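You operate a simulated robot arm through the tools that you are given. There is no shell and no other tool. Be economical: measure what you need, move in short steps, check, and stop when the job is done.

You are at the controls of a simulated two-armed robot. One attempt, no reset.

Task
Take the lid off the tall tin and lay it down on the top of the long table. Put the grey pot from the end of the long bench by the fineness meter on the bearing there. Put the steel pot on the red pad. Fetch the red pot from the end of the long bench by the fineness meter and set it on the tray board. Take the green ticket bundle from the end of the long bench by the fineness meter and leave it on top of the gear there. Take the strap roll on the top of the long table and put it away on the top shelf of the shelf unit. Put the green block marked "No 57" from the top of the long table on the lower wall shelf. Lift the blue bin front open. Any order will do. Set down upright: steel pot, pot.

It is judged by the outcome, as a careful person would: the job done as asked, and still so three seconds after it is handed in. It fails if anything else is knocked over, pushed out of place, dropped, spilled or broken. Lids that push on must go on centred and level and be pressed home; caps that screw on are set level and turned clockwise until they are tight.

Robot
Two 7-joint arms with two-finger parallel grippers on one trunk, on a base that drives. Base frame: it is fixed to the floor where the robot stands at the start and does not move with it; the origin is under the middle of the robot, x ahead of it, y to its left, z up; the surface under the hand at the start is at about z = 80. Readings come in cm, degrees, newtons and seconds.
The left shoulder is at the start at [7, 17.7, 109.5], the right one opposite. With the tool pointing down near the work surface each hand reaches from about 30 to 74 cm from the robot's upright axis, wherever it stands, measured 20 degrees to its own side. Places, roughly: bearing (6x6x2 cm) [10, -180, 90]; blue bin front [-30, -420, 80]; gear (11x11x4 cm) [30, -140, 90]; green block [75, 0, 75]; grey pot (6x6x4 cm) [10, -150, 90]; lower wall shelf (184x19 cm) [-190, 230, 130]; pot [-25, -125, 100]; red pad (6x6x2 cm) [-340, 200, 90]; steel pot [0, -125, 100]; strap roll (6x6x4 cm) [70, -60, 80]; tall tin [50, -25, 75]; ticket bundle [0, -150, 75]; top shelf of the shelf unit [-680, 120, 150]; tray board [-25, -225, 75]. Payload 3.43 kg a hand.
The tool frame of a hand sits at the grasp point between the pads (the TCP): z along the fingers, y along the line on which they close. The tips reach 3 cm beyond it. Largest opening 9.4 cm; finger width 2.8, thickness 1; the body of the gripper, 5 by 9.6 cm, starts 5.5 cm behind the TCP.
Orientation is that of the tool frame in the base frame, as a unit quaternion [x, y, z, w]. With the fingers straight down and closing along the base's y, the tool's x points along the base's -x, its y along +y and its z along -z.

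Tools
- The arms move only by the tool servo_tool. It takes "left_rows", "right_rows" or both (then of equal length, played together; a hand with none holds still); each is a list of rows, each a list of 7 numbers: the shift along the tool's x, y, z in cm, then the turn, a rotation vector about the tool's x, y, z in degrees, then the gripper command, from -1 (fully open) to 1 (shut), values between in proportion. In form: [[dx, dy, dz, rx, ry, rz, claw], ...]. A call has 1 to 10 rows; each row is the pose to reach, as a shift and turn from the pose commanded when the call began, along the tool's axes at that moment. Rows are played at 5 a second. More than 5 cm and 8.6 degrees between two rows, or a gripper value outside its range, and nothing of the call is played. A pose out of reach is approached as far as the arm can. The call stops where the force on the tool passes 40 N (or 10 N more than at its start, if that is more) or the arm is blocked; 0.2 s more then pass. Each finger travels about 15.3 cm/s and halts on what it meets, pressing with about 23 N; the grip force reading is that of the motor and also rises with nothing between the fingers. The clock runs only during rows and for 0.2 s after the last one: add rows that repeat a pose to give the fingers time. The reply holds the time, the measured pose of the TCP, the force on the tool along the base axes, the opening and the grip force, in the units named above and with some noise, with the torque about the TCP (base axes, N m) and any sound that the robot's microphone picked up.
- Cameras (640 x 400 px; columns grow to the right, rows downward): "scene" is now at [13.4, -3.01, 140.9]; the picture's right is [-0.32, -0.95, -0.00], its down [-0.58, 0.19, -0.79] and it looks along [0.75, -0.25, -0.61] (base axes); focal length 255 px, centre (320, 200). "left" rides on the left gripper at [7.6, -1.4, -10.2] in its tool frame; the picture's right is [0.18, 0.98, 0.00], its down [-0.75, 0.14, -0.64] and it looks along [-0.63, 0.12, 0.77] (tool axes); focal length 243 px, centre (320, 200). "right" rides on the right gripper at [7.6, 1.4, -10.3] in its tool frame; the picture's right is [-0.18, 0.98, 0.00], its down [-0.75, -0.14, -0.64] and it looks along [-0.63, -0.12, 0.77] (tool axes); focal length 243 px, centre (320, 200).
- get_image(camera): a new picture of that camera. No time passes.
- move_column(by): slides the trunk up (or, below 0, down) by that many cm; the arms and the scene camera ride with it, the base frame stays. It gives what a move gives, with no picture.
- roll_base(legs): drives the robot by 1 to 6 legs, each [ahead, turn to the left] in cm and degrees, along the robot's own axes; the way and the turn of a leg run together, so that a leg with both is an arc; at most 150 cm and 180 degrees a leg. The arms and the cameras ride along, it lands a little off, and it stops where it bumps. It gives what a move gives.
- aim_head(pan, tilt): turns the head with the scene camera to pan (to the left, within 86 degrees either way) and tilt (down, from -29 to 69), counted from straight ahead of the robot. It gives what a move gives.
- probe_pixels(camera, pixels): for up to 12 pixels [column, row] of the newest picture of that camera ("zoom" is the newest enlarged one), the place [x, y, z] in the base frame of the surface seen there, good to about 0.3 cm. No time passes.
- close_up(camera, box): a new picture of the part [left, top, right, bottom] of that camera's present view, enlarged. No time passes.
- close_job(): hands the job in; it is judged then, once.

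Work in short steps. Measure before you move; look again where a grasp or a placing could have gone wrong, and mend it. You have 138 turns and 164 pictures in all, those below and enlarged ones among them. Open the grippers and draw the arms clear of the work before you hand the job in, unless the task says otherwise; then end with one line.

The tools are called after ">>>" as name(argument=value, ...) on one line, values as JSON. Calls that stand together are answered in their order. servo_tool: Moves the arms, as the interface text tells. Its arguments: {"type":"object","properties":{"left_rows":{"type":"array","items":{"type":"array","items":{"type":"number"}}},"right_rows":{"type":"array","items":{"type":"array","items":{"type":"number"}}}},"required":[]} The other tools are called the same way: move_column (by) slides the trunk up or down; roll_base (legs) drives the base; aim_head (pan, tilt) turns the head that bears the scene camera; get_image (camera) takes a picture; probe_pixels (camera, pixels) gives the place of the surface under pixels of a picture; close_up (camera, box) takes an enlarged picture of a part of a camera's view; close_job () hands the job in.

At the start:

```text
time_s: 0.0
left_eef_pos: [55.72, 0.38, 104.51]
left_ee_rot: [0.0, 1.0, 0.0, -0.001]
left_contact_force: [-0.8, 0.5, 0.0]
left_moment: [-0.02, 0.0, -0.02]
left_width: 9.4
left_finger_force: 0.1
right_eef_pos: [36.9, -31.8, 109.78]
right_ee_rot: [-0.001, 1.0, 0.0, 0.001]
right_contact_force: [-0.2, 0.0, -0.3]
right_moment: [-0.01, 0.04, -0.03]
right_width: 9.41
right_finger_force: 0.0
trunk travel left (down, up): [-67.5, 16.5]
robot x, y, heading: [-0.13, -0.13, -0.2]
head pan, tilt: [-18.4, 37.7]
```

scene: 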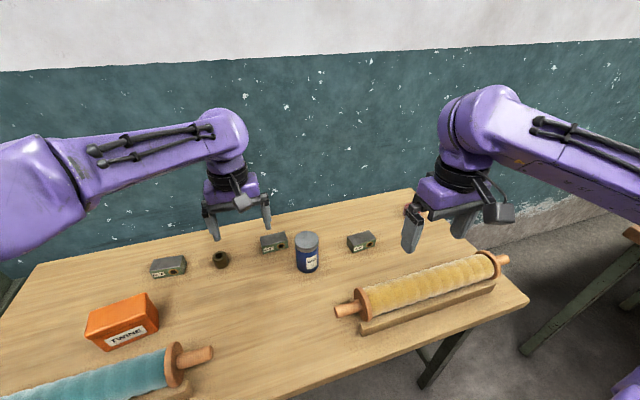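
right: 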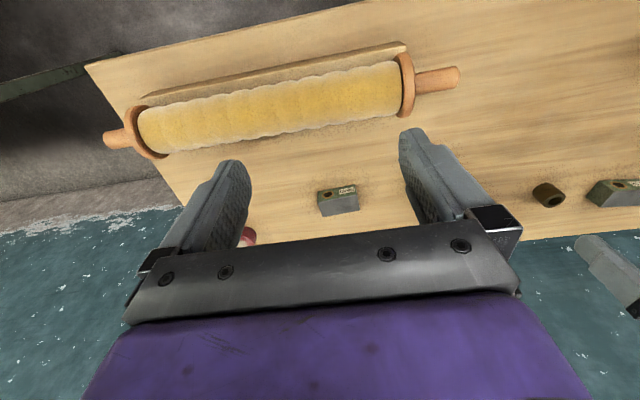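
left: 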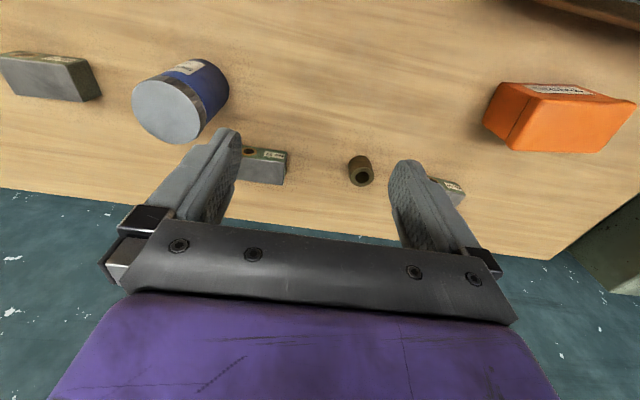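

The table shows three small blocks (scene px 168,267; 273,242; 361,241), the tin at (307,252), and a reddish thing near (412,212). I zoom in to read the labels.

>>> close_up(camera="scene", box=[140, 200, 300, 300])

>>> close_up(camera="scene", box=[280, 190, 440, 290])

>>> probe_pixels(camera="scene", pixels=[[307, 238], [307, 262], [168, 263], [273, 240], [361, 238], [412, 212], [220, 256], [240, 290], [40, 280], [420, 200], [520, 300], [120, 310]])

```text
4.00 times, centred on (220, 250) of scene
```

zoom: 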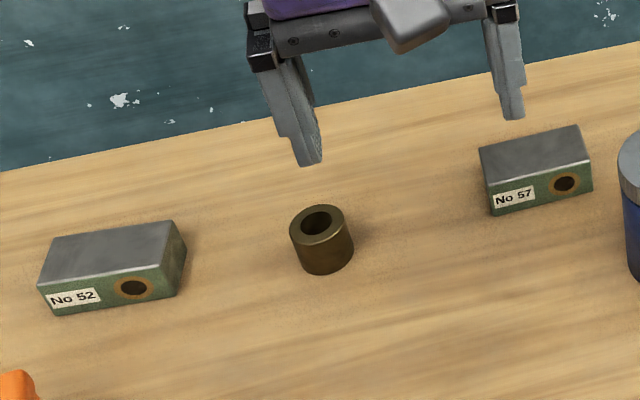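

```text
4.00 times, centred on (360, 240) of scene
```

zoom: 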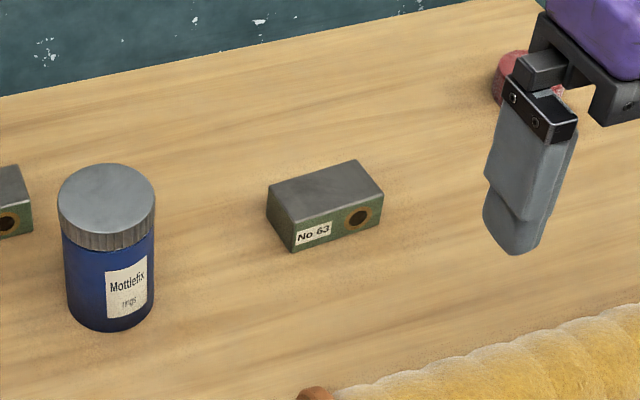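

```text
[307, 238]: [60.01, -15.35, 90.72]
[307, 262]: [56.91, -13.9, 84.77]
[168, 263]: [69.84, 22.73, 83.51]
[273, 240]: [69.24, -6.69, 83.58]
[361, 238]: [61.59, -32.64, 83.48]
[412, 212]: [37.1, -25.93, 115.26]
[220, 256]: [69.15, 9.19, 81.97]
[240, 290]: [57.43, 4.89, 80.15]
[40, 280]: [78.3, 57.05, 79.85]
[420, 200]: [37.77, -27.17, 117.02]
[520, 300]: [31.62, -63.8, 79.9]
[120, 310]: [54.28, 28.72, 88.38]
```

The tin's lid top is at about (60,-15,91), block No 57 at (69,-7,84); the strap roll is hidden behind the right hand. I look at the roll in the right camera and the tin lid in the left one.

>>> probe_pixels(camera="zoom", pixels=[[500, 80], [515, 58], [105, 175], [60, 205], [153, 205], [105, 238], [105, 325], [66, 232]])

>>> close_up(camera="left", box=[100, 40, 300, 165])

>>> aim_head(pan=-80, tilt=15)

>>> get_image(camera="scene")

```text
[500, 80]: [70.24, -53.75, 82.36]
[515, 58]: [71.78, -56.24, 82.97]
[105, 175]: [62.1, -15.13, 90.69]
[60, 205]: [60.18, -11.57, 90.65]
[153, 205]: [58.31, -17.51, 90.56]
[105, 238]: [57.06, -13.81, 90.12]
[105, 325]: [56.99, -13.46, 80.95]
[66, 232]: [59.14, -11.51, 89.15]
```

```text
3.20 times, centred on (200, 102) of left
```

zoom: 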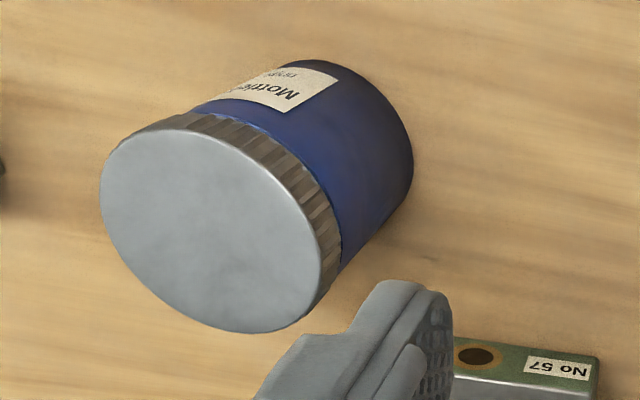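

```text
time_s: 1.3
left_eef_pos: [55.69, 0.31, 104.56]
left_ee_rot: [0.001, 1.0, 0.0, 0.0]
left_contact_force: [-0.2, -0.1, 0.0]
left_moment: [0.01, 0.02, 0.0]
left_width: 9.39
left_finger_force: 0.1
right_eef_pos: [36.85, -31.69, 109.87]
right_ee_rot: [-0.001, 1.0, 0.0, 0.001]
right_contact_force: [1.5, -0.2, -0.5]
right_moment: [0.01, 0.0, -0.01]
right_width: 9.39
right_finger_force: 0.0
trunk travel left (down, up): [-67.5, 16.5]
robot x, y, heading: [-0.09, 0.14, 0.0]
head pan, tilt: [-80.0, 15.0]
```

```text
157 pictures are left
```

scene: 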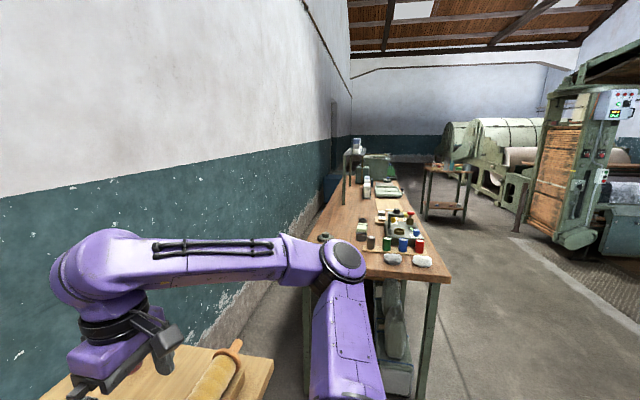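

The lid has a ridged rim, so it is probably a screw cap; its centre is at about (59.4,-14.5), radius 3.1. I bring the left hand above it, turned 40° clockwise to leave room for unscrewing.

>>> servo_tool(left_rows=[[-1, -4, 1, 0, 0, 8, -1], [-2, -8, 2, 0, 0, 16, -1], [-3, -12, 3, 0, 0, 24, -1], [-3.7, -14.8, 4, 0, 0, 32, -1], [-3.7, -14.8, 7, 0, 0, 40, -1], [-3.7, -14.8, 8, 0, 0, 40, -1], [-3.7, -14.8, 8, 0, 0, 40, -1]])

>>> get_image(camera="left")

>>> aim_head(pan=-15, tilt=45)

>>> get_image(camera="scene")

```text
time_s: 2.9
left_eef_pos: [55.7, -13.04, 95.98]
left_ee_rot: [0.343, 0.939, 0.002, 0.0]
left_contact_force: [0.0, -0.9, 0.4]
left_moment: [0.0, -0.04, -0.02]
left_width: 9.41
left_finger_force: 0.1
left hand out of reach, approached as far as the arm can: row 3, 4, 5, 6, 7
right_eef_pos: [36.61, -31.99, 109.78]
right_ee_rot: [0.0, 1.0, 0.002, 0.0]
right_contact_force: [0.5, -0.3, 0.0]
right_moment: [0.02, -0.02, 0.01]
right_width: 9.39
right_finger_force: 0.0
trunk travel left (down, up): [-67.5, 16.5]
robot x, y, heading: [-0.15, -0.17, 0.0]
head pan, tilt: [-80.0, 15.0]
```

```text
156 pictures are left
```

left: 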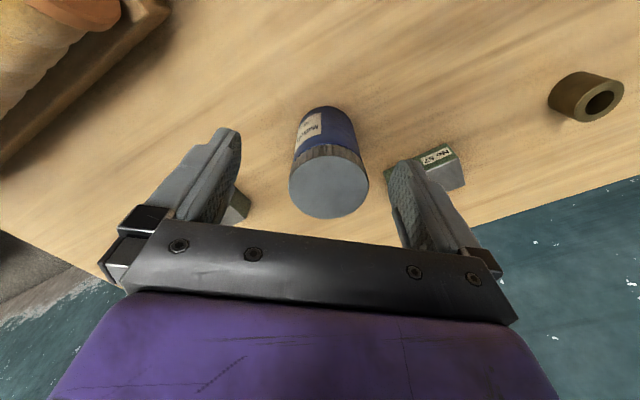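

```text
time_s: 4.3
left_eef_pos: [55.79, -12.72, 95.95]
left_ee_rot: [0.342, 0.94, 0.0, 0.0]
left_contact_force: [-0.4, -0.7, 0.0]
left_moment: [-0.03, -0.01, 0.01]
left_width: 9.43
left_finger_force: 0.2
right_eef_pos: [36.78, -31.81, 109.82]
right_ee_rot: [-0.001, 1.0, -0.001, 0.001]
right_contact_force: [-0.8, 0.1, 1.3]
right_moment: [0.02, 0.01, 0.03]
right_width: 9.38
right_finger_force: 0.0
trunk travel left (down, up): [-67.5, 16.5]
robot x, y, heading: [-0.09, 0.27, -0.0]
head pan, tilt: [-15.0, 45.0]
```

```text
155 pictures are left
```

scene: 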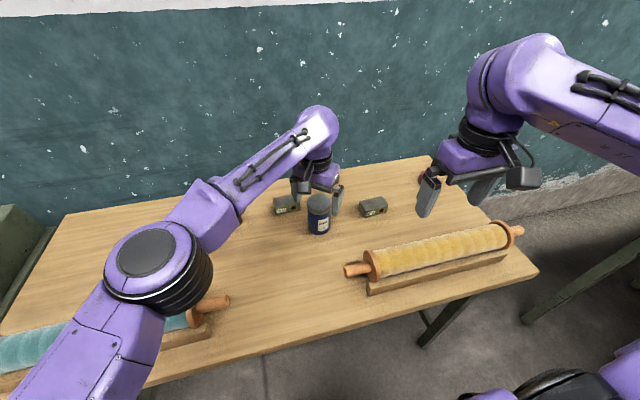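

The lid is beyond the left arm's reach. I take the left hand away to the left and use the right hand for the lid.

>>> servo_tool(left_rows=[[4, 2.3, -3, 0, 0, -8, -1], [8, 4.6, -5, 0, 0, -16, -1], [12, 6.9, -8, 0, 0, -24, -1], [16, 9.2, -10, 0, 0, -32, -1], [20.3, 11.6, -10, 0, 0, -40, -1], [20.3, 11.6, -10, 0, 0, -40, -1], [20.3, 11.6, -10, 0, 0, -40, -1], [20.3, 11.6, -10, 0, 0, -40, -1], [20.3, 11.6, -10, 0, 0, -40, -1]], right_rows=[[0, 0, 0, 0, 0, 8, -1], [-3, 2, 1, 0, 0, 16, -1], [-6, 5, 2, 0, 0, 24, -1], [-9, 8, 4, 0, 0, 32, -1], [-12, 11, 6, 0, 0, 40, -1], [-15, 14, 7, 0, 0, 40, -1], [-19, 16, 8, 0, 0, 40, -1], [-22.6, 17.3, 9, 0, 0, 40, -1], [-22.6, 17.3, 9, 0, 0, 40, -1]])

>>> get_image(camera="right")

>>> get_image(camera="scene")

```text
refused: row 1 steps farther than a row can; nothing moved
```

```text
154 pictures are left
```

right: 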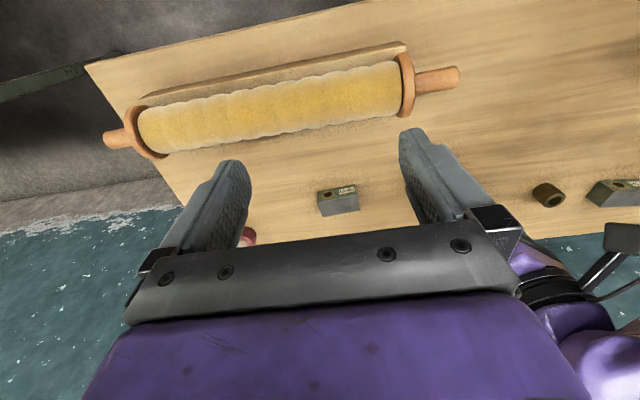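

```text
153 pictures are left
```

scene: 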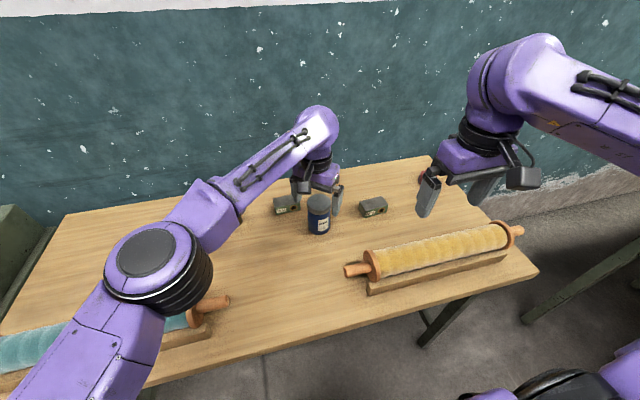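

The first step was too long (5.5 cm), so I repeat with shorter steps.

>>> servo_tool(left_rows=[[3, 1.7, -3, 0, 0, -8, -1], [6.5, 3.7, -5, 0, 0, -16, -1], [10, 5.7, -7, 0, 0, -24, -1], [14, 8, -8, 0, 0, -32, -1], [18, 10.3, -9, 0, 0, -40, -1], [20.3, 11.6, -10, 0, 0, -40, -1], [20.3, 11.6, -10, 0, 0, -40, -1], [20.3, 11.6, -10, 0, 0, -40, -1], [20.3, 11.6, -10, 0, 0, -40, -1]], right_rows=[[0, 0, 0, 0, 0, 8, -1], [-3, 2, 1, 0, 0, 16, -1], [-6, 5, 2, 0, 0, 24, -1], [-9, 8, 4, 0, 0, 32, -1], [-12, 11, 6, 0, 0, 40, -1], [-15, 14, 7, 0, 0, 40, -1], [-19, 16, 8, 0, 0, 40, -1], [-22.6, 17.3, 9, 0, 0, 40, -1], [-22.6, 17.3, 9, 0, 0, 40, -1]])

>>> get_image(camera="right")

>>> get_image(camera="scene")

```text
time_s: 6.3
left_eef_pos: [47.7, 8.95, 106.14]
left_ee_rot: [-0.001, 1.0, 0.001, 0.001]
left_contact_force: [-0.3, -0.5, 0.4]
left_moment: [-0.03, -0.04, -0.03]
left_width: 9.39
left_finger_force: 0.1
right_eef_pos: [59.36, -14.47, 101.01]
right_ee_rot: [0.341, 0.94, -0.001, 0.001]
right_contact_force: [-0.4, 0.6, 0.4]
right_moment: [0.01, -0.01, -0.06]
right_width: 9.41
right_finger_force: 0.0
trunk travel left (down, up): [-67.5, 16.5]
robot x, y, heading: [-0.13, -0.19, -0.1]
head pan, tilt: [-15.0, 45.0]
```

```text
152 pictures are left
```

right: 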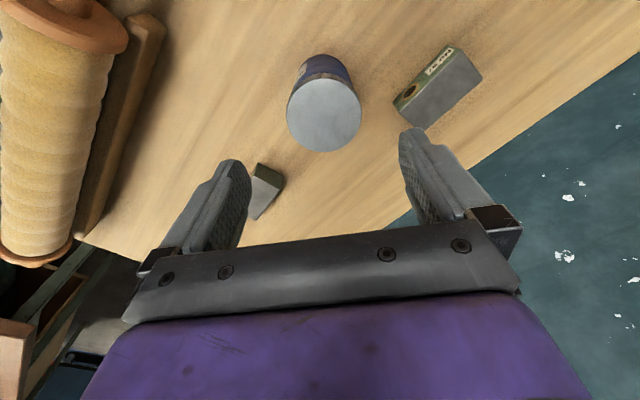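

```text
151 pictures are left
```

scene: 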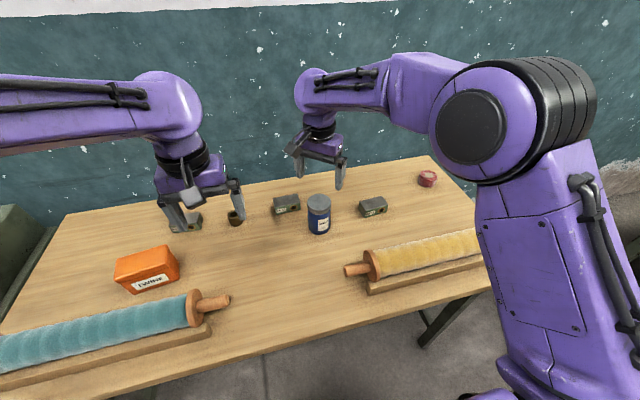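

The right hand is above the tin; the lid's rim shows at right px (287..361, 80..152). I measure its top edge, and the table's other objects, before descending.

>>> probe_pixels(camera="right", pixels=[[290, 115], [358, 115], [324, 83], [324, 148], [324, 115]])

>>> close_up(camera="scene", box=[400, 150, 460, 190])

>>> probe_pixels(camera="scene", pixels=[[422, 174], [428, 179], [433, 174], [428, 171], [428, 185], [285, 196], [276, 201], [298, 202]])

```text
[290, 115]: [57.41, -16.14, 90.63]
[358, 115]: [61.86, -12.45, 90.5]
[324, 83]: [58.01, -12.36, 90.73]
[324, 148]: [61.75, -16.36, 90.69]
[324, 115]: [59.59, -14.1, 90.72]
```

```text
10.00 times, centred on (430, 170) of scene
```

zoom: 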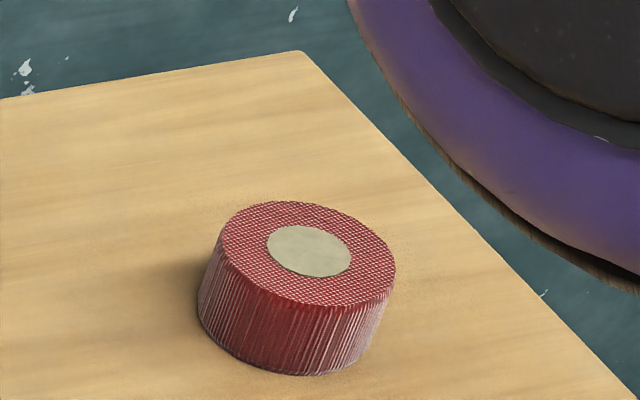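

```text
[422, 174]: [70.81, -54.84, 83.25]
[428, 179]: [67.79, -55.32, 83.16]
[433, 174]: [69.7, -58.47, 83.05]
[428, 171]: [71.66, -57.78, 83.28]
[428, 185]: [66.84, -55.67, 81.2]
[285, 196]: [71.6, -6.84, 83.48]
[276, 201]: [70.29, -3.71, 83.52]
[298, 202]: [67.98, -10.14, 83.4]
```

Lid centre is (59.6,-14.3), top 90.7. I descend until the tips are just below the lid rim (TCP 91.7) and close.

>>> servo_tool(right_rows=[[-0.1, 0.27, 4, 0, 0, 0, -1], [-0.1, 0.27, 7.5, 0, 0, 0, -1], [-0.1, 0.27, 9.4, 0, 0, 0, -1], [-0.1, 0.27, 9.4, 0, 0, 0, -1], [-0.1, 0.27, 9.4, 0, 0, 0, 0.5], [-0.1, 0.27, 9.4, 0, 0, 0, 0.5], [-0.1, 0.27, 9.4, 0, 0, 0, 0.5]])

>>> get_image(camera="right")

>>> close_up(camera="scene", box=[260, 140, 400, 240])

```text
time_s: 7.9
left_eef_pos: [47.76, 9.01, 105.87]
left_ee_rot: [0.001, 1.0, 0.0, 0.0]
left_contact_force: [0.7, 0.1, -0.2]
left_moment: [0.0, 0.02, -0.02]
left_width: 9.41
left_finger_force: 0.0
right_eef_pos: [59.68, -14.29, 91.54]
right_ee_rot: [0.341, 0.94, 0.001, 0.0]
right_contact_force: [-0.5, 0.2, -0.2]
right_moment: [-0.01, 0.06, -0.01]
right_width: 6.35
right_finger_force: 22.5
trunk travel left (down, up): [-67.5, 16.5]
robot x, y, heading: [0.19, 0.04, 0.0]
head pan, tilt: [-15.0, 45.0]
```

```text
149 pictures are left
```

right: 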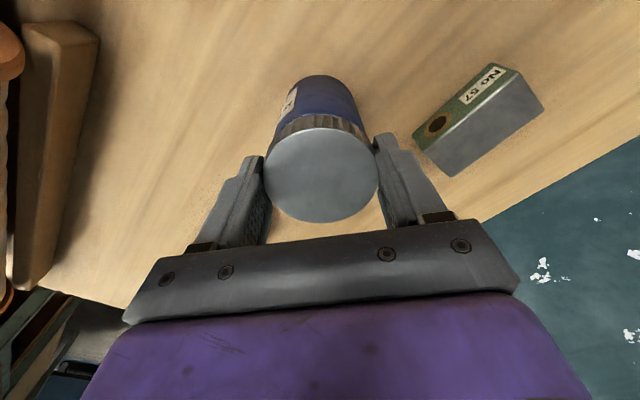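

```text
4.00 times, centred on (330, 190) of scene
```

zoom: 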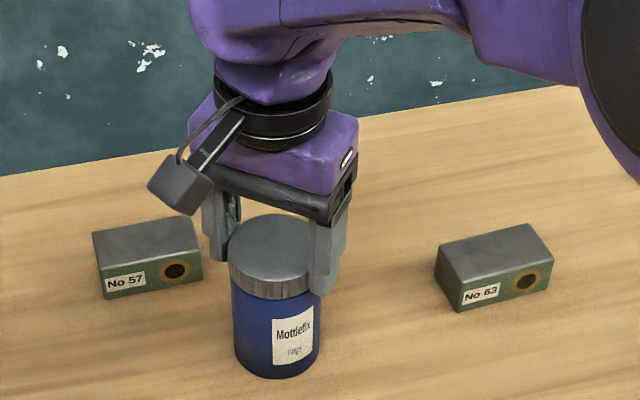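

The grip holds at 6.35 cm. I twist anticlockwise 48° and compare the label's place afterwards.

>>> servo_tool(right_rows=[[0, 0, 0, 0, 0, -8, 0.5], [0, 0, 0, 0, 0, -16, 0.5], [0, 0, 0, 0, 0, -24, 0.5], [0, 0, 0, 0, 0, -32, 0.5], [0, 0, 0, 0, 0, -40, 0.5], [0, 0, 0, 0, 0, -48, 0.5]])

>>> close_up(camera="scene", box=[260, 140, 400, 240])

```text
time_s: 9.3
left_eef_pos: [47.81, 9.01, 106.0]
left_ee_rot: [0.0, 1.0, 0.0, 0.0]
left_contact_force: [0.2, -0.1, 0.2]
left_moment: [-0.02, -0.02, 0.02]
left_width: 9.42
left_finger_force: 0.1
right_eef_pos: [59.78, -14.27, 91.37]
right_ee_rot: [-0.072, 0.997, 0.0, 0.001]
right_contact_force: [-0.4, 1.5, -0.1]
right_moment: [0.01, -0.08, 0.0]
right_width: 6.39
right_finger_force: 22.8
trunk travel left (down, up): [-67.5, 16.5]
robot x, y, heading: [0.41, -0.3, 0.0]
head pan, tilt: [-15.0, 45.0]
```

```text
4.00 times, centred on (330, 190) of scene
```

zoom: 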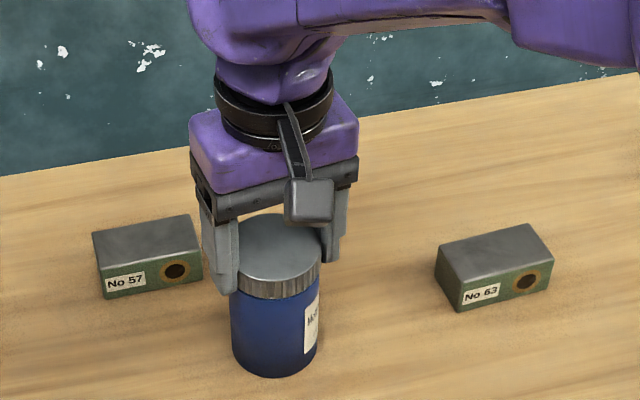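

The label turned with the lid, so the tin must be held. I turn the tin back as it was, and ready the left hand (yawed 32°) to clasp the body from the front-left.

>>> servo_tool(right_rows=[[0, 0, 0, 0, 0, 8, 0.5], [0, 0, 0, 0, 0, 16, 0.5], [0, 0, 0, 0, 0, 24, 0.5], [0, 0, 0, 0, 0, 32, 0.5], [0, 0, 0, 0, 0, 40, 0.5], [0, 0, 0, 0, 0, 48, 0.5], [0, 0, 0, 0, 0, 48, 0.5]], left_rows=[[0, -2, 0, 0, 0, 8, -1], [1, -4, 1, 0, 0, 16, -1], [1.8, -7, 2, 0, 0, 24, -1], [1.8, -9, 2, 0, 0, 32, -1], [1.8, -9, 2, 0, 0, 32, -1], [1.8, -9, 2, 0, 0, 32, -1], [1.8, -9, 2, 0, 0, 32, -1]])

>>> servo_tool(left_rows=[[0, 0, 0, 0, -8, 0, -1], [0, 0, 0, 0, -16, 0, -1], [0, 0, 0, 0, -24, 0, -1], [0, 0, 0, 0, -32, 0, -1], [0, 0, 0, 0, -40, 0, -1], [0, 0, 0, 0, -45, 0, -1], [0, 0, 0, 0, -45, 0, -1]])

>>> get_image(camera="scene")

>>> get_image(camera="left")

```text
time_s: 10.9
left_eef_pos: [45.82, 0.12, 103.92]
left_ee_rot: [0.276, 0.961, 0.001, 0.0]
left_contact_force: [0.1, 0.3, -0.3]
left_moment: [0.0, 0.04, 0.02]
left_width: 9.41
left_finger_force: 0.0
right_eef_pos: [59.71, -14.34, 91.55]
right_ee_rot: [0.344, 0.939, 0.001, 0.001]
right_contact_force: [-0.3, 0.7, -0.8]
right_moment: [0.0, 0.0, 0.0]
right_width: 6.4
right_finger_force: 23.3
trunk travel left (down, up): [-67.5, 16.5]
robot x, y, heading: [0.03, 0.27, 0.1]
head pan, tilt: [-15.0, 45.0]
```

```text
time_s: 12.5
left_eef_pos: [45.84, 0.22, 103.98]
left_ee_rot: [0.254, 0.888, -0.106, 0.367]
left_contact_force: [-0.7, 0.7, 0.5]
left_moment: [0.02, 0.01, 0.02]
left_width: 9.41
left_finger_force: 0.1
right_eef_pos: [59.61, -14.25, 91.19]
right_ee_rot: [0.341, 0.94, 0.002, 0.001]
right_contact_force: [-0.5, 0.4, -0.4]
right_moment: [0.04, -0.02, 0.03]
right_width: 6.38
right_finger_force: 22.9
trunk travel left (down, up): [-67.5, 16.5]
robot x, y, heading: [-0.06, 0.01, 0.2]
head pan, tilt: [-15.0, 45.0]
```

```text
146 pictures are left
```

scene: 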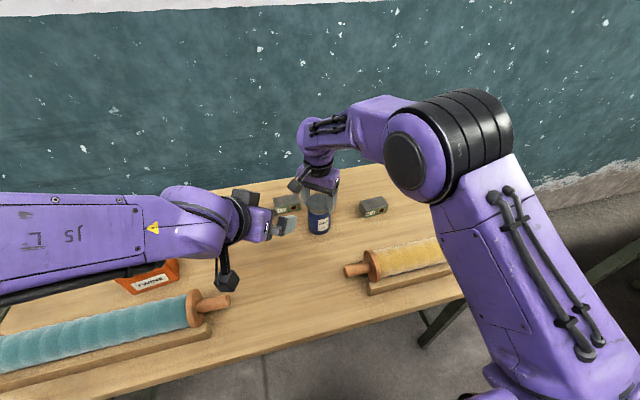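

```text
145 pictures are left
```

left: 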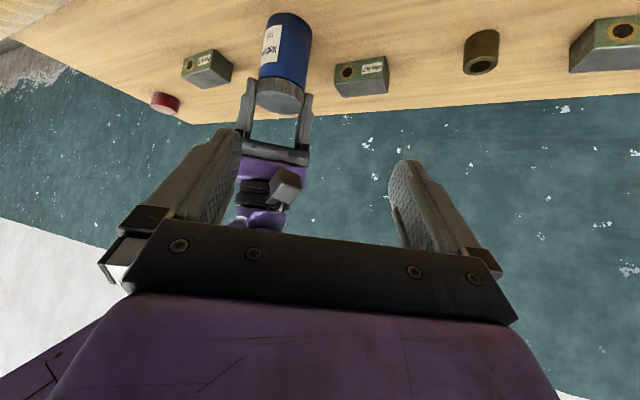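

The left hand is pitched as planned. I line it up on the tin and advance to about 9 cm short of the clasp, then check.

>>> servo_tool(left_rows=[[0.3, -2.5, 2, 0, 0, 0, -1], [0.85, -4.9, 5, 0, 0, 0, -1], [0.85, -4.9, 9.5, 0, 0, 0, -1], [0.85, -4.9, 14, 0, 0, 0, -1], [0.85, -4.9, 17, 0, 0, 0, -1], [0.85, -4.9, 17, 0, 0, 0, -1]])

>>> get_image(camera="left")

>>> get_image(camera="scene")

```text
time_s: 13.9
left_eef_pos: [53.04, -10.2, 91.32]
left_ee_rot: [0.255, 0.888, -0.105, 0.367]
left_contact_force: [0.6, -0.3, -0.8]
left_moment: [-0.02, 0.04, 0.02]
left_width: 9.42
left_finger_force: 0.0
right_eef_pos: [59.65, -14.28, 91.42]
right_ee_rot: [0.341, 0.94, 0.001, 0.0]
right_contact_force: [-1.3, 1.0, -0.1]
right_moment: [0.03, -0.04, 0.04]
right_width: 6.36
right_finger_force: 23.3
trunk travel left (down, up): [-67.5, 16.5]
robot x, y, heading: [-0.35, -0.35, 0.1]
head pan, tilt: [-15.0, 45.0]
```

```text
144 pictures are left
```

left: 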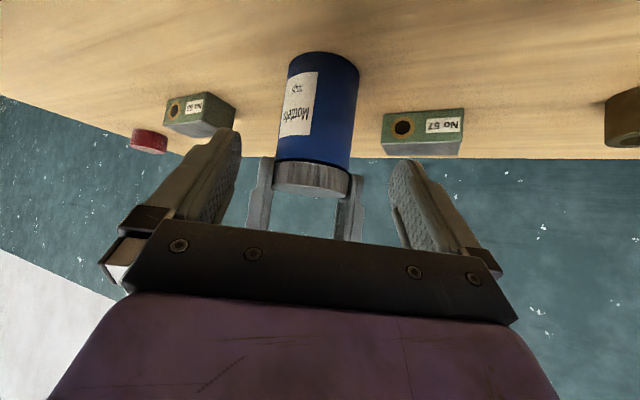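

```text
143 pictures are left
```

scene: 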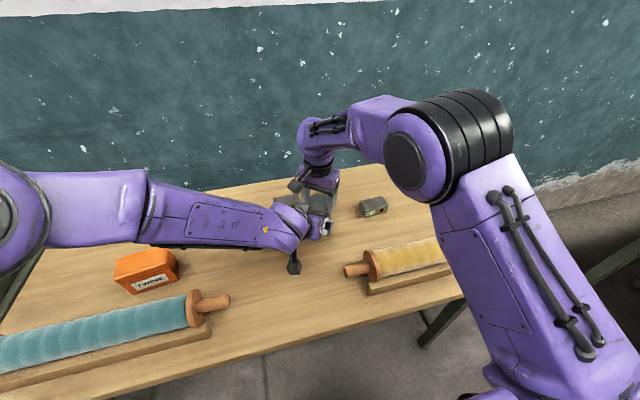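

The tin stands between the left fingers. I advance the last 9 cm and close on the body.

>>> servo_tool(left_rows=[[0, 0, 3, 0, 0, 0, -1], [0, 0, 6, 0, 0, 0, -1], [0, 0, 8.9, 0, 0, 0, -1], [0, 0, 8.9, 0, 0, 0, -1], [0, 0, 8.9, 0, 0, 0, 0], [0, 0, 8.9, 0, 0, 0, 0.6], [0, 0, 8.9, 0, 0, 0, 0.6]])

>>> get_image(camera="left")

```text
time_s: 15.5
left_eef_pos: [58.33, -13.53, 84.93]
left_ee_rot: [0.254, 0.889, -0.105, 0.367]
left_contact_force: [1.8, -2.1, 0.0]
left_moment: [-0.05, 0.11, -0.05]
left_width: 6.27
left_finger_force: 23.5
right_eef_pos: [59.73, -14.37, 91.34]
right_ee_rot: [0.341, 0.94, 0.001, 0.001]
right_contact_force: [-1.5, 2.4, -0.4]
right_moment: [0.17, -0.04, 0.02]
right_width: 6.39
right_finger_force: 22.8
trunk travel left (down, up): [-67.5, 16.5]
robot x, y, heading: [0.05, 0.18, -0.0]
head pan, tilt: [-15.0, 45.0]
```

```text
142 pictures are left
```

left: 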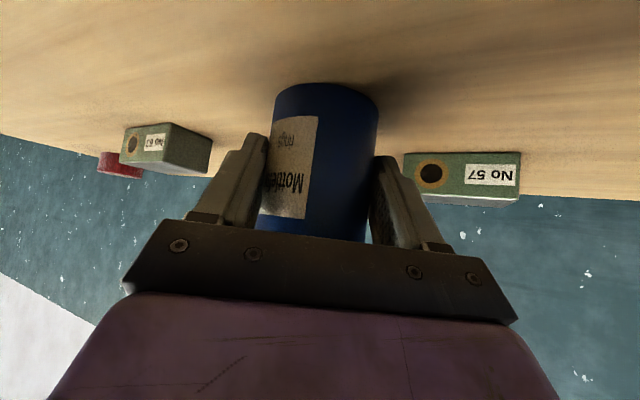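

Both grips hold. I twist the lid anticlockwise 64° while the left hand holds the tin.

>>> servo_tool(right_rows=[[0, 0, 0, 0, 0, -8, 0.6], [0, 0, 0, 0, 0, -16, 0.6], [0, 0, 0, 0, 0, -24, 0.6], [0, 0, 0, 0, 0, -32, 0.6], [0, 0, 0, 0, 0, -40, 0.6], [0, 0, 0, 0, 0, -48, 0.6], [0, 0, 0, 0, 0, -56, 0.6], [0, 0, 0, 0, 0, -64, 0.6]])

>>> get_image(camera="left")

>>> get_image(camera="right")

```text
time_s: 17.1
left_eef_pos: [57.98, -13.79, 85.07]
left_ee_rot: [0.259, 0.887, -0.106, 0.367]
left_contact_force: [-6.5, -1.4, 3.8]
left_moment: [1.51, -0.72, 0.98]
left_width: 6.37
left_finger_force: 23.3
right_eef_pos: [59.93, -14.45, 91.59]
right_ee_rot: [-0.139, 0.99, 0.0, 0.006]
right_contact_force: [6.6, 1.4, -0.5]
right_moment: [-1.24, 0.19, -1.02]
right_width: 6.53
right_finger_force: 23.2
trunk travel left (down, up): [-67.5, 16.5]
robot x, y, heading: [0.17, -0.2, -0.0]
head pan, tilt: [-15.0, 45.0]
stopped in row 8 (right hand): the force on the tool passed its limit at 46 N (the readings are from after the stop); the commanded pose is now the measured one
```

```text
141 pictures are left
```

left: 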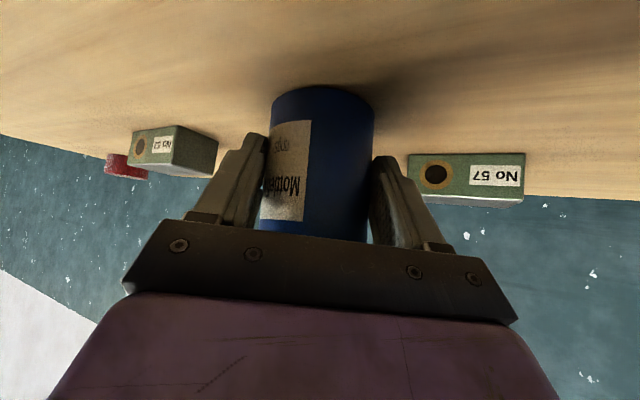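

```text
140 pictures are left
```

right: 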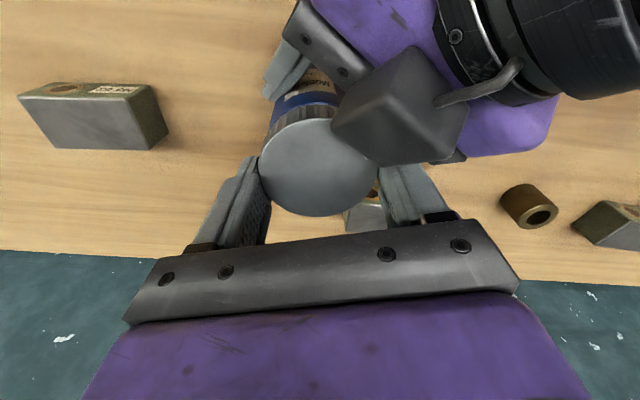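

The label stayed, but the twist stopped at about 56° with 46 N: the right finger seems to touch a box on the left hand (right px 400,100). I back off 8°, open slightly, turn back and regrip for a second bite.

>>> servo_tool(right_rows=[[0, 0, 0, 0, 0, 7, 0.6], [0, 0, 0, 0, 0, 7, -0.5], [0, 0, 0, 0, 0, 7, -0.5], [0, 0, 0, 0, 0, 15, -0.5], [0, 0, 0, 0, 0, 23, -0.5], [0, 0, 0, 0, 0, 31, -0.5], [0, 0, 0, 0, 0, 39, -0.5], [0, 0, 0, 0, 0, 47, -0.5], [0, 0, 0, 0, 0, 55, -0.5], [0, 0, 0, 0, 0, 55, -0.5]])

>>> get_image(camera="right")

>>> close_up(camera="scene", box=[240, 140, 400, 240])

```text
time_s: 19.3
left_eef_pos: [57.97, -13.69, 84.99]
left_ee_rot: [0.257, 0.887, -0.107, 0.367]
left_contact_force: [0.4, 2.3, 0.5]
left_moment: [-0.1, 0.09, 0.07]
left_width: 6.27
left_finger_force: 23.1
right_eef_pos: [60.08, -14.34, 91.51]
right_ee_rot: [0.334, 0.943, 0.003, 0.006]
right_contact_force: [-1.3, -1.9, 0.0]
right_moment: [-0.07, 0.04, 0.06]
right_width: 7.22
right_finger_force: 2.4
trunk travel left (down, up): [-67.5, 16.5]
robot x, y, heading: [-0.44, 0.2, -0.2]
head pan, tilt: [-15.0, 45.0]
```

```text
139 pictures are left
```

right: 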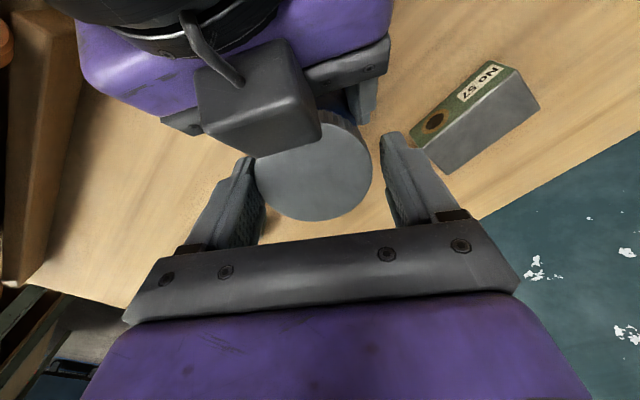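

```text
4.00 times, centred on (320, 190) of scene
```

zoom: 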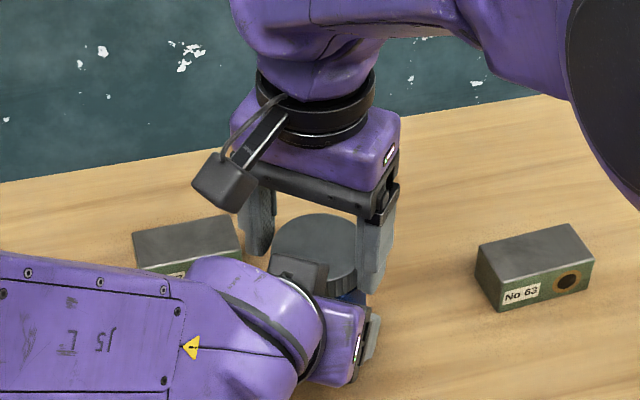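

I check whether the lid rose by probing its top and rim.

>>> probe_pixels(camera="right", pixels=[[330, 150], [300, 190], [350, 190], [320, 210]])

>>> close_up(camera="right", box=[240, 80, 420, 230])

```text
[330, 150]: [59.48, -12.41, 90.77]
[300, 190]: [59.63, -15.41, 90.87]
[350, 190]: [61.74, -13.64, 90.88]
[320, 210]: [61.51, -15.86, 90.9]
```

```text
2.67 times, centred on (330, 155) of right
```

zoom: 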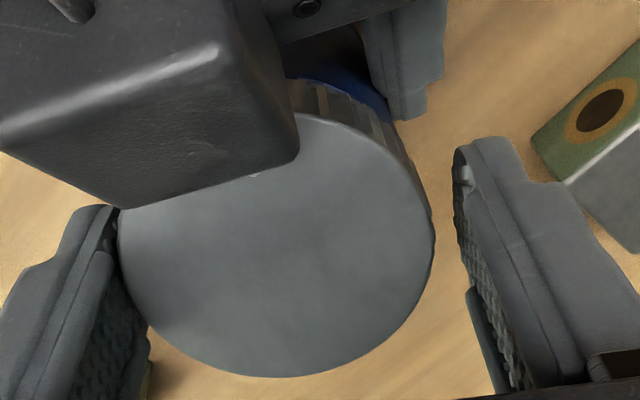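

The top rose about 0.15 cm, so it is unscrewing. I regrip and twist another 46°.

>>> servo_tool(right_rows=[[0, 0, 0, 0, 0, 0, 0.6], [0, 0, 0, 0, 0, 0, 0.6], [0, 0, 0, 0, 0, 0, 0.6], [0, 0, 0, 0, 0, -8, 0.6], [0, 0, -0.05, 0, 0, -16, 0.6], [0, 0, -0.07, 0, 0, -24, 0.6], [0, 0, -0.1, 0, 0, -32, 0.6], [0, 0, -0.12, 0, 0, -40, 0.6], [0, 0, -0.14, 0, 0, -46, 0.6]])

>>> servo_tool(right_rows=[[0, 0, -0.3, 0, 0, 0, 0.6], [0, 0, -0.6, 0, 0, 0, 0.6]])

```text
time_s: 21.3
left_eef_pos: [57.98, -13.55, 84.93]
left_ee_rot: [0.258, 0.888, -0.106, 0.366]
left_contact_force: [6.7, 26.2, -4.7]
left_moment: [-0.59, 0.13, 0.71]
left_width: 6.21
left_finger_force: 23.3
right_eef_pos: [59.91, -14.47, 91.59]
right_ee_rot: [-0.062, 0.998, -0.001, 0.006]
right_contact_force: [-5.6, -25.8, 3.9]
right_moment: [-1.11, 0.37, -0.19]
right_width: 6.46
right_finger_force: 23.2
trunk travel left (down, up): [-67.5, 16.5]
robot x, y, heading: [0.2, -0.25, -0.3]
head pan, tilt: [-15.0, 45.0]
```

```text
time_s: 21.9
left_eef_pos: [58.08, -13.77, 85.17]
left_ee_rot: [0.257, 0.887, -0.108, 0.367]
left_contact_force: [-1.3, 22.1, 10.5]
left_moment: [-0.9, -0.24, 0.47]
left_width: 6.34
left_finger_force: 22.9
right_eef_pos: [59.87, -14.43, 92.12]
right_ee_rot: [-0.061, 0.998, 0.0, 0.006]
right_contact_force: [1.9, -22.2, -11.6]
right_moment: [-0.68, -0.08, -0.06]
right_width: 6.5
right_finger_force: 23.1
trunk travel left (down, up): [-67.5, 16.5]
robot x, y, heading: [0.08, -0.1, -0.0]
head pan, tilt: [-15.0, 45.0]
```

The pull met about 12 N, so the thread still holds. I let go, turn back and measure the lid again.

>>> servo_tool(right_rows=[[0, 0, 0.3, 0, 0, 0, 0.6], [0, 0, 0.3, 0, 0, 0, -0.5], [0, 0, 0.3, 0, 0, 0, -0.5], [0, 0, 0.3, 0, 0, 8, -0.5], [0, 0, 0.3, 0, 0, 16, -0.5], [0, 0, 0.3, 0, 0, 24, -0.5], [0, 0, 0.3, 0, 0, 32, -0.5], [0, 0, 0.3, 0, 0, 40, -0.5], [0, 0, 0.3, 0, 0, 46, -0.5]])

>>> close_up(camera="right", box=[240, 80, 420, 230])

>>> probe_pixels(camera="zoom", pixels=[[330, 180], [200, 250], [390, 250], [280, 340]])

```text
time_s: 23.9
left_eef_pos: [58.07, -13.68, 85.01]
left_ee_rot: [0.258, 0.887, -0.107, 0.367]
left_contact_force: [-0.6, 0.4, -1.6]
left_moment: [0.02, 0.05, -0.02]
left_width: 6.21
left_finger_force: 22.5
right_eef_pos: [60.02, -14.34, 91.95]
right_ee_rot: [0.335, 0.942, 0.003, 0.005]
right_contact_force: [0.1, -1.5, 0.2]
right_moment: [0.05, 0.03, -0.02]
right_width: 7.06
right_finger_force: 0.1
trunk travel left (down, up): [-67.5, 16.5]
robot x, y, heading: [-0.13, 0.1, -0.1]
head pan, tilt: [-15.0, 45.0]
```

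```text
2.67 times, centred on (330, 155) of right
```

zoom: 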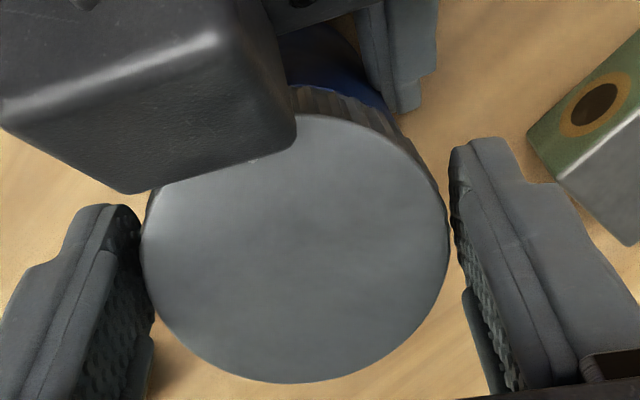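

```text
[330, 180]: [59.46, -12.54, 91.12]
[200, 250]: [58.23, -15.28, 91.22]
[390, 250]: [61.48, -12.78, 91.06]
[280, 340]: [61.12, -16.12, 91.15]
```

The lid is now at 91.14, rising steadily. I do two more bites of 46°.

>>> servo_tool(right_rows=[[0, 0, 0, 0, 0, 0, 0.6], [0, 0, 0, 0, 0, 0, 0.6], [0, 0, 0, 0, 0, 0, 0.6], [0, 0, 0, 0, 0, -8, 0.6], [0, 0, -0.05, 0, 0, -16, 0.6], [0, 0, -0.08, 0, 0, -24, 0.6], [0, 0, -0.11, 0, 0, -32, 0.6], [0, 0, -0.13, 0, 0, -40, 0.6], [0, 0, -0.15, 0, 0, -46, 0.6]])

>>> servo_tool(right_rows=[[0, 0, 0, 0, 0, 0, -0.5], [0, 0, 0, 0, 0, 0, -0.5], [0, 0, 0, 0, 0, 8, -0.5], [0, 0, 0, 0, 0, 16, -0.5], [0, 0, 0, 0, 0, 24, -0.5], [0, 0, 0, 0, 0, 32, -0.5], [0, 0, 0, 0, 0, 40, -0.5], [0, 0, 0, 0, 0, 46, -0.5]])

>>> servo_tool(right_rows=[[0, 0, 0, 0, 0, 0, 0.6], [0, 0, 0, 0, 0, 0, 0.6], [0, 0, 0, 0, 0, 0, 0.6], [0, 0, 0, 0, 0, -8, 0.6], [0, 0, -0.05, 0, 0, -16, 0.6], [0, 0, -0.08, 0, 0, -24, 0.6], [0, 0, -0.11, 0, 0, -32, 0.6], [0, 0, -0.13, 0, 0, -40, 0.6], [0, 0, -0.15, 0, 0, -46, 0.6]])

>>> servo_tool(right_rows=[[0, 0, -0.2, 0, 0, 0, 0.6], [0, 0, -0.5, 0, 0, 0, 0.6]])

>>> close_up(camera="right", box=[240, 80, 420, 230])

```text
time_s: 25.9
left_eef_pos: [58.12, -13.61, 84.99]
left_ee_rot: [0.257, 0.888, -0.106, 0.367]
left_contact_force: [12.2, 18.7, 0.4]
left_moment: [-0.33, 0.22, 0.64]
left_width: 6.2
left_finger_force: 22.8
right_eef_pos: [59.94, -14.55, 92.08]
right_ee_rot: [-0.063, 0.998, 0.001, 0.004]
right_contact_force: [-11.8, -18.8, -1.3]
right_moment: [-1.02, 0.64, -0.19]
right_width: 6.47
right_finger_force: 23.2
trunk travel left (down, up): [-67.5, 16.5]
robot x, y, heading: [0.15, -0.01, -0.1]
head pan, tilt: [-15.0, 45.0]
```

```text
time_s: 27.7
left_eef_pos: [58.02, -13.64, 85.03]
left_ee_rot: [0.259, 0.888, -0.107, 0.366]
left_contact_force: [-0.9, 0.2, -1.0]
left_moment: [-0.01, 0.02, 0.04]
left_width: 6.16
left_finger_force: 23.4
right_eef_pos: [59.93, -14.35, 92.17]
right_ee_rot: [0.335, 0.942, 0.003, 0.005]
right_contact_force: [0.2, -0.2, -1.2]
right_moment: [-0.02, -0.01, 0.0]
right_width: 7.06
right_finger_force: 0.2
trunk travel left (down, up): [-67.5, 16.5]
robot x, y, heading: [-0.07, 0.19, -0.1]
head pan, tilt: [-15.0, 45.0]
```

```text
time_s: 29.7
left_eef_pos: [58.1, -13.67, 85.08]
left_ee_rot: [0.258, 0.887, -0.107, 0.367]
left_contact_force: [9.2, 20.3, -0.8]
left_moment: [-0.21, 0.16, 0.78]
left_width: 6.24
left_finger_force: 23.0
right_eef_pos: [59.95, -14.44, 92.27]
right_ee_rot: [-0.063, 0.998, -0.001, 0.005]
right_contact_force: [-8.3, -19.7, 0.6]
right_moment: [-1.27, 0.54, -0.32]
right_width: 6.51
right_finger_force: 23.1
trunk travel left (down, up): [-67.5, 16.5]
robot x, y, heading: [0.29, -0.06, -0.1]
head pan, tilt: [-15.0, 45.0]
```

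```text
time_s: 30.3
left_eef_pos: [57.93, -13.79, 85.17]
left_ee_rot: [0.258, 0.887, -0.108, 0.366]
left_contact_force: [-1.6, 15.9, 12.8]
left_moment: [-0.56, -0.49, 0.36]
left_width: 6.29
left_finger_force: 23.2
right_eef_pos: [59.83, -14.26, 92.64]
right_ee_rot: [-0.062, 0.998, 0.001, 0.005]
right_contact_force: [1.1, -15.4, -14.5]
right_moment: [-0.74, 0.16, -0.09]
right_width: 6.58
right_finger_force: 23.3
trunk travel left (down, up): [-67.5, 16.5]
robot x, y, heading: [-0.34, 0.15, -0.1]
head pan, tilt: [-15.0, 45.0]
```

```text
2.67 times, centred on (330, 155) of right
```

zoom: 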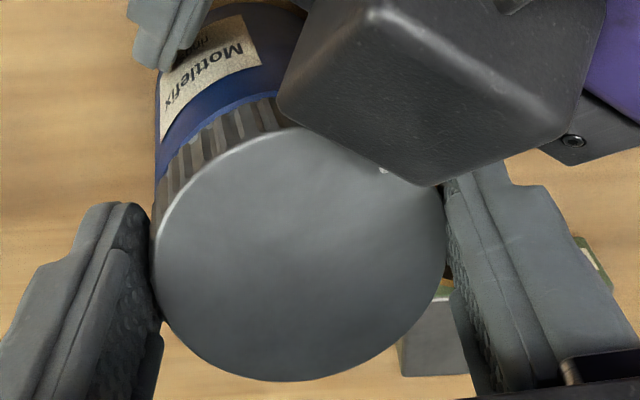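

Still held (about 14 N). I release, turn back and check the lid height and the label in the left camera.

>>> servo_tool(right_rows=[[0, 0, 0.2, 0, 0, 0, -0.5], [0, 0, 0.2, 0, 0, 0, -0.5], [0, 0, 0.2, 0, 0, 8, -0.5], [0, 0, 0.2, 0, 0, 16, -0.5], [0, 0, 0.2, 0, 0, 24, -0.5], [0, 0, 0.2, 0, 0, 32, -0.5], [0, 0, 0.2, 0, 0, 40, -0.5], [0, 0, 0.2, 0, 0, 46, -0.5]])

>>> get_image(camera="left")

>>> close_up(camera="right", box=[240, 80, 420, 230])

>>> probe_pixels(camera="zoom", pixels=[[330, 180], [200, 250], [390, 250], [280, 340]])

```text
time_s: 32.1
left_eef_pos: [58.06, -13.72, 85.12]
left_ee_rot: [0.258, 0.887, -0.108, 0.367]
left_contact_force: [-1.2, -2.6, -2.3]
left_moment: [0.21, -0.05, -0.13]
left_width: 6.24
left_finger_force: 23.2
right_eef_pos: [59.99, -14.24, 92.57]
right_ee_rot: [0.334, 0.942, 0.003, 0.005]
right_contact_force: [1.4, 2.9, -1.4]
right_moment: [0.02, -0.02, 0.04]
right_width: 7.22
right_finger_force: 1.3
trunk travel left (down, up): [-67.5, 16.5]
robot x, y, heading: [0.1, 0.25, 0.0]
head pan, tilt: [-15.0, 45.0]
```

```text
134 pictures are left
```

left: 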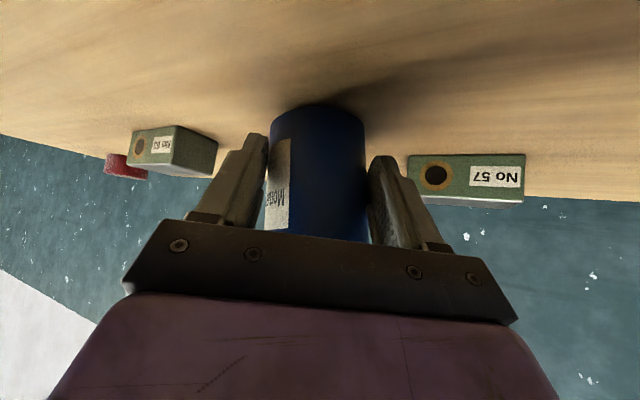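

```text
2.67 times, centred on (330, 155) of right
```

zoom: 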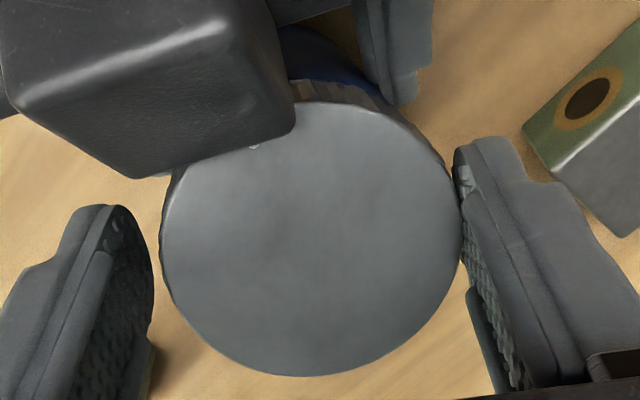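

```text
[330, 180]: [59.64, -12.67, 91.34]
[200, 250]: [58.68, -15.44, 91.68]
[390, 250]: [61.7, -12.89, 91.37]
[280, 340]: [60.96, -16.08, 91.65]
```

The tin seems to have risen or tilted in the left grip (its bottom edge now at left row 105, not 85). I measure it.

>>> probe_pixels(camera="left", pixels=[[317, 110], [290, 118], [345, 116], [317, 100], [330, 200], [330, 225]])

>>> close_up(camera="left", box=[230, 80, 410, 260])

>>> get_image(camera="scene")

```text
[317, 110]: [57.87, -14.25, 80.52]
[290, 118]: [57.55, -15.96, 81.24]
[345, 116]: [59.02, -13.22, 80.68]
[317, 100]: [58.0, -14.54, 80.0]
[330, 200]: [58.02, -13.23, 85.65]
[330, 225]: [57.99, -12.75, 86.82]
```

```text
2.22 times, centred on (320, 170) of left
```

zoom: 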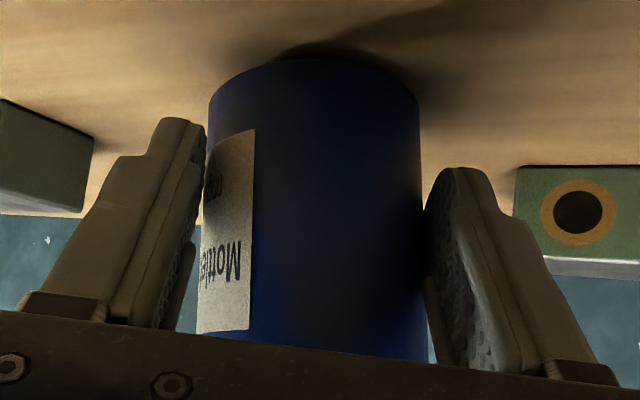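

```text
131 pictures are left
```

scene: 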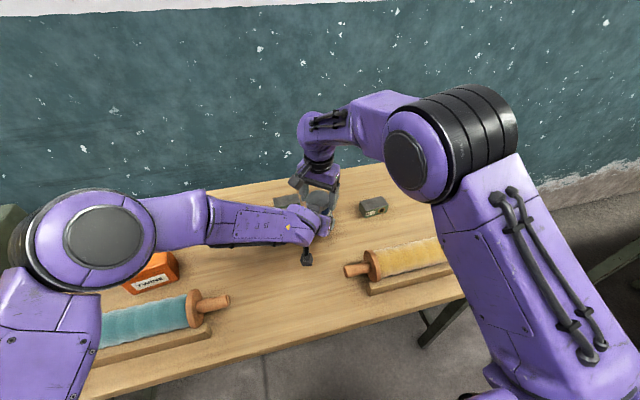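

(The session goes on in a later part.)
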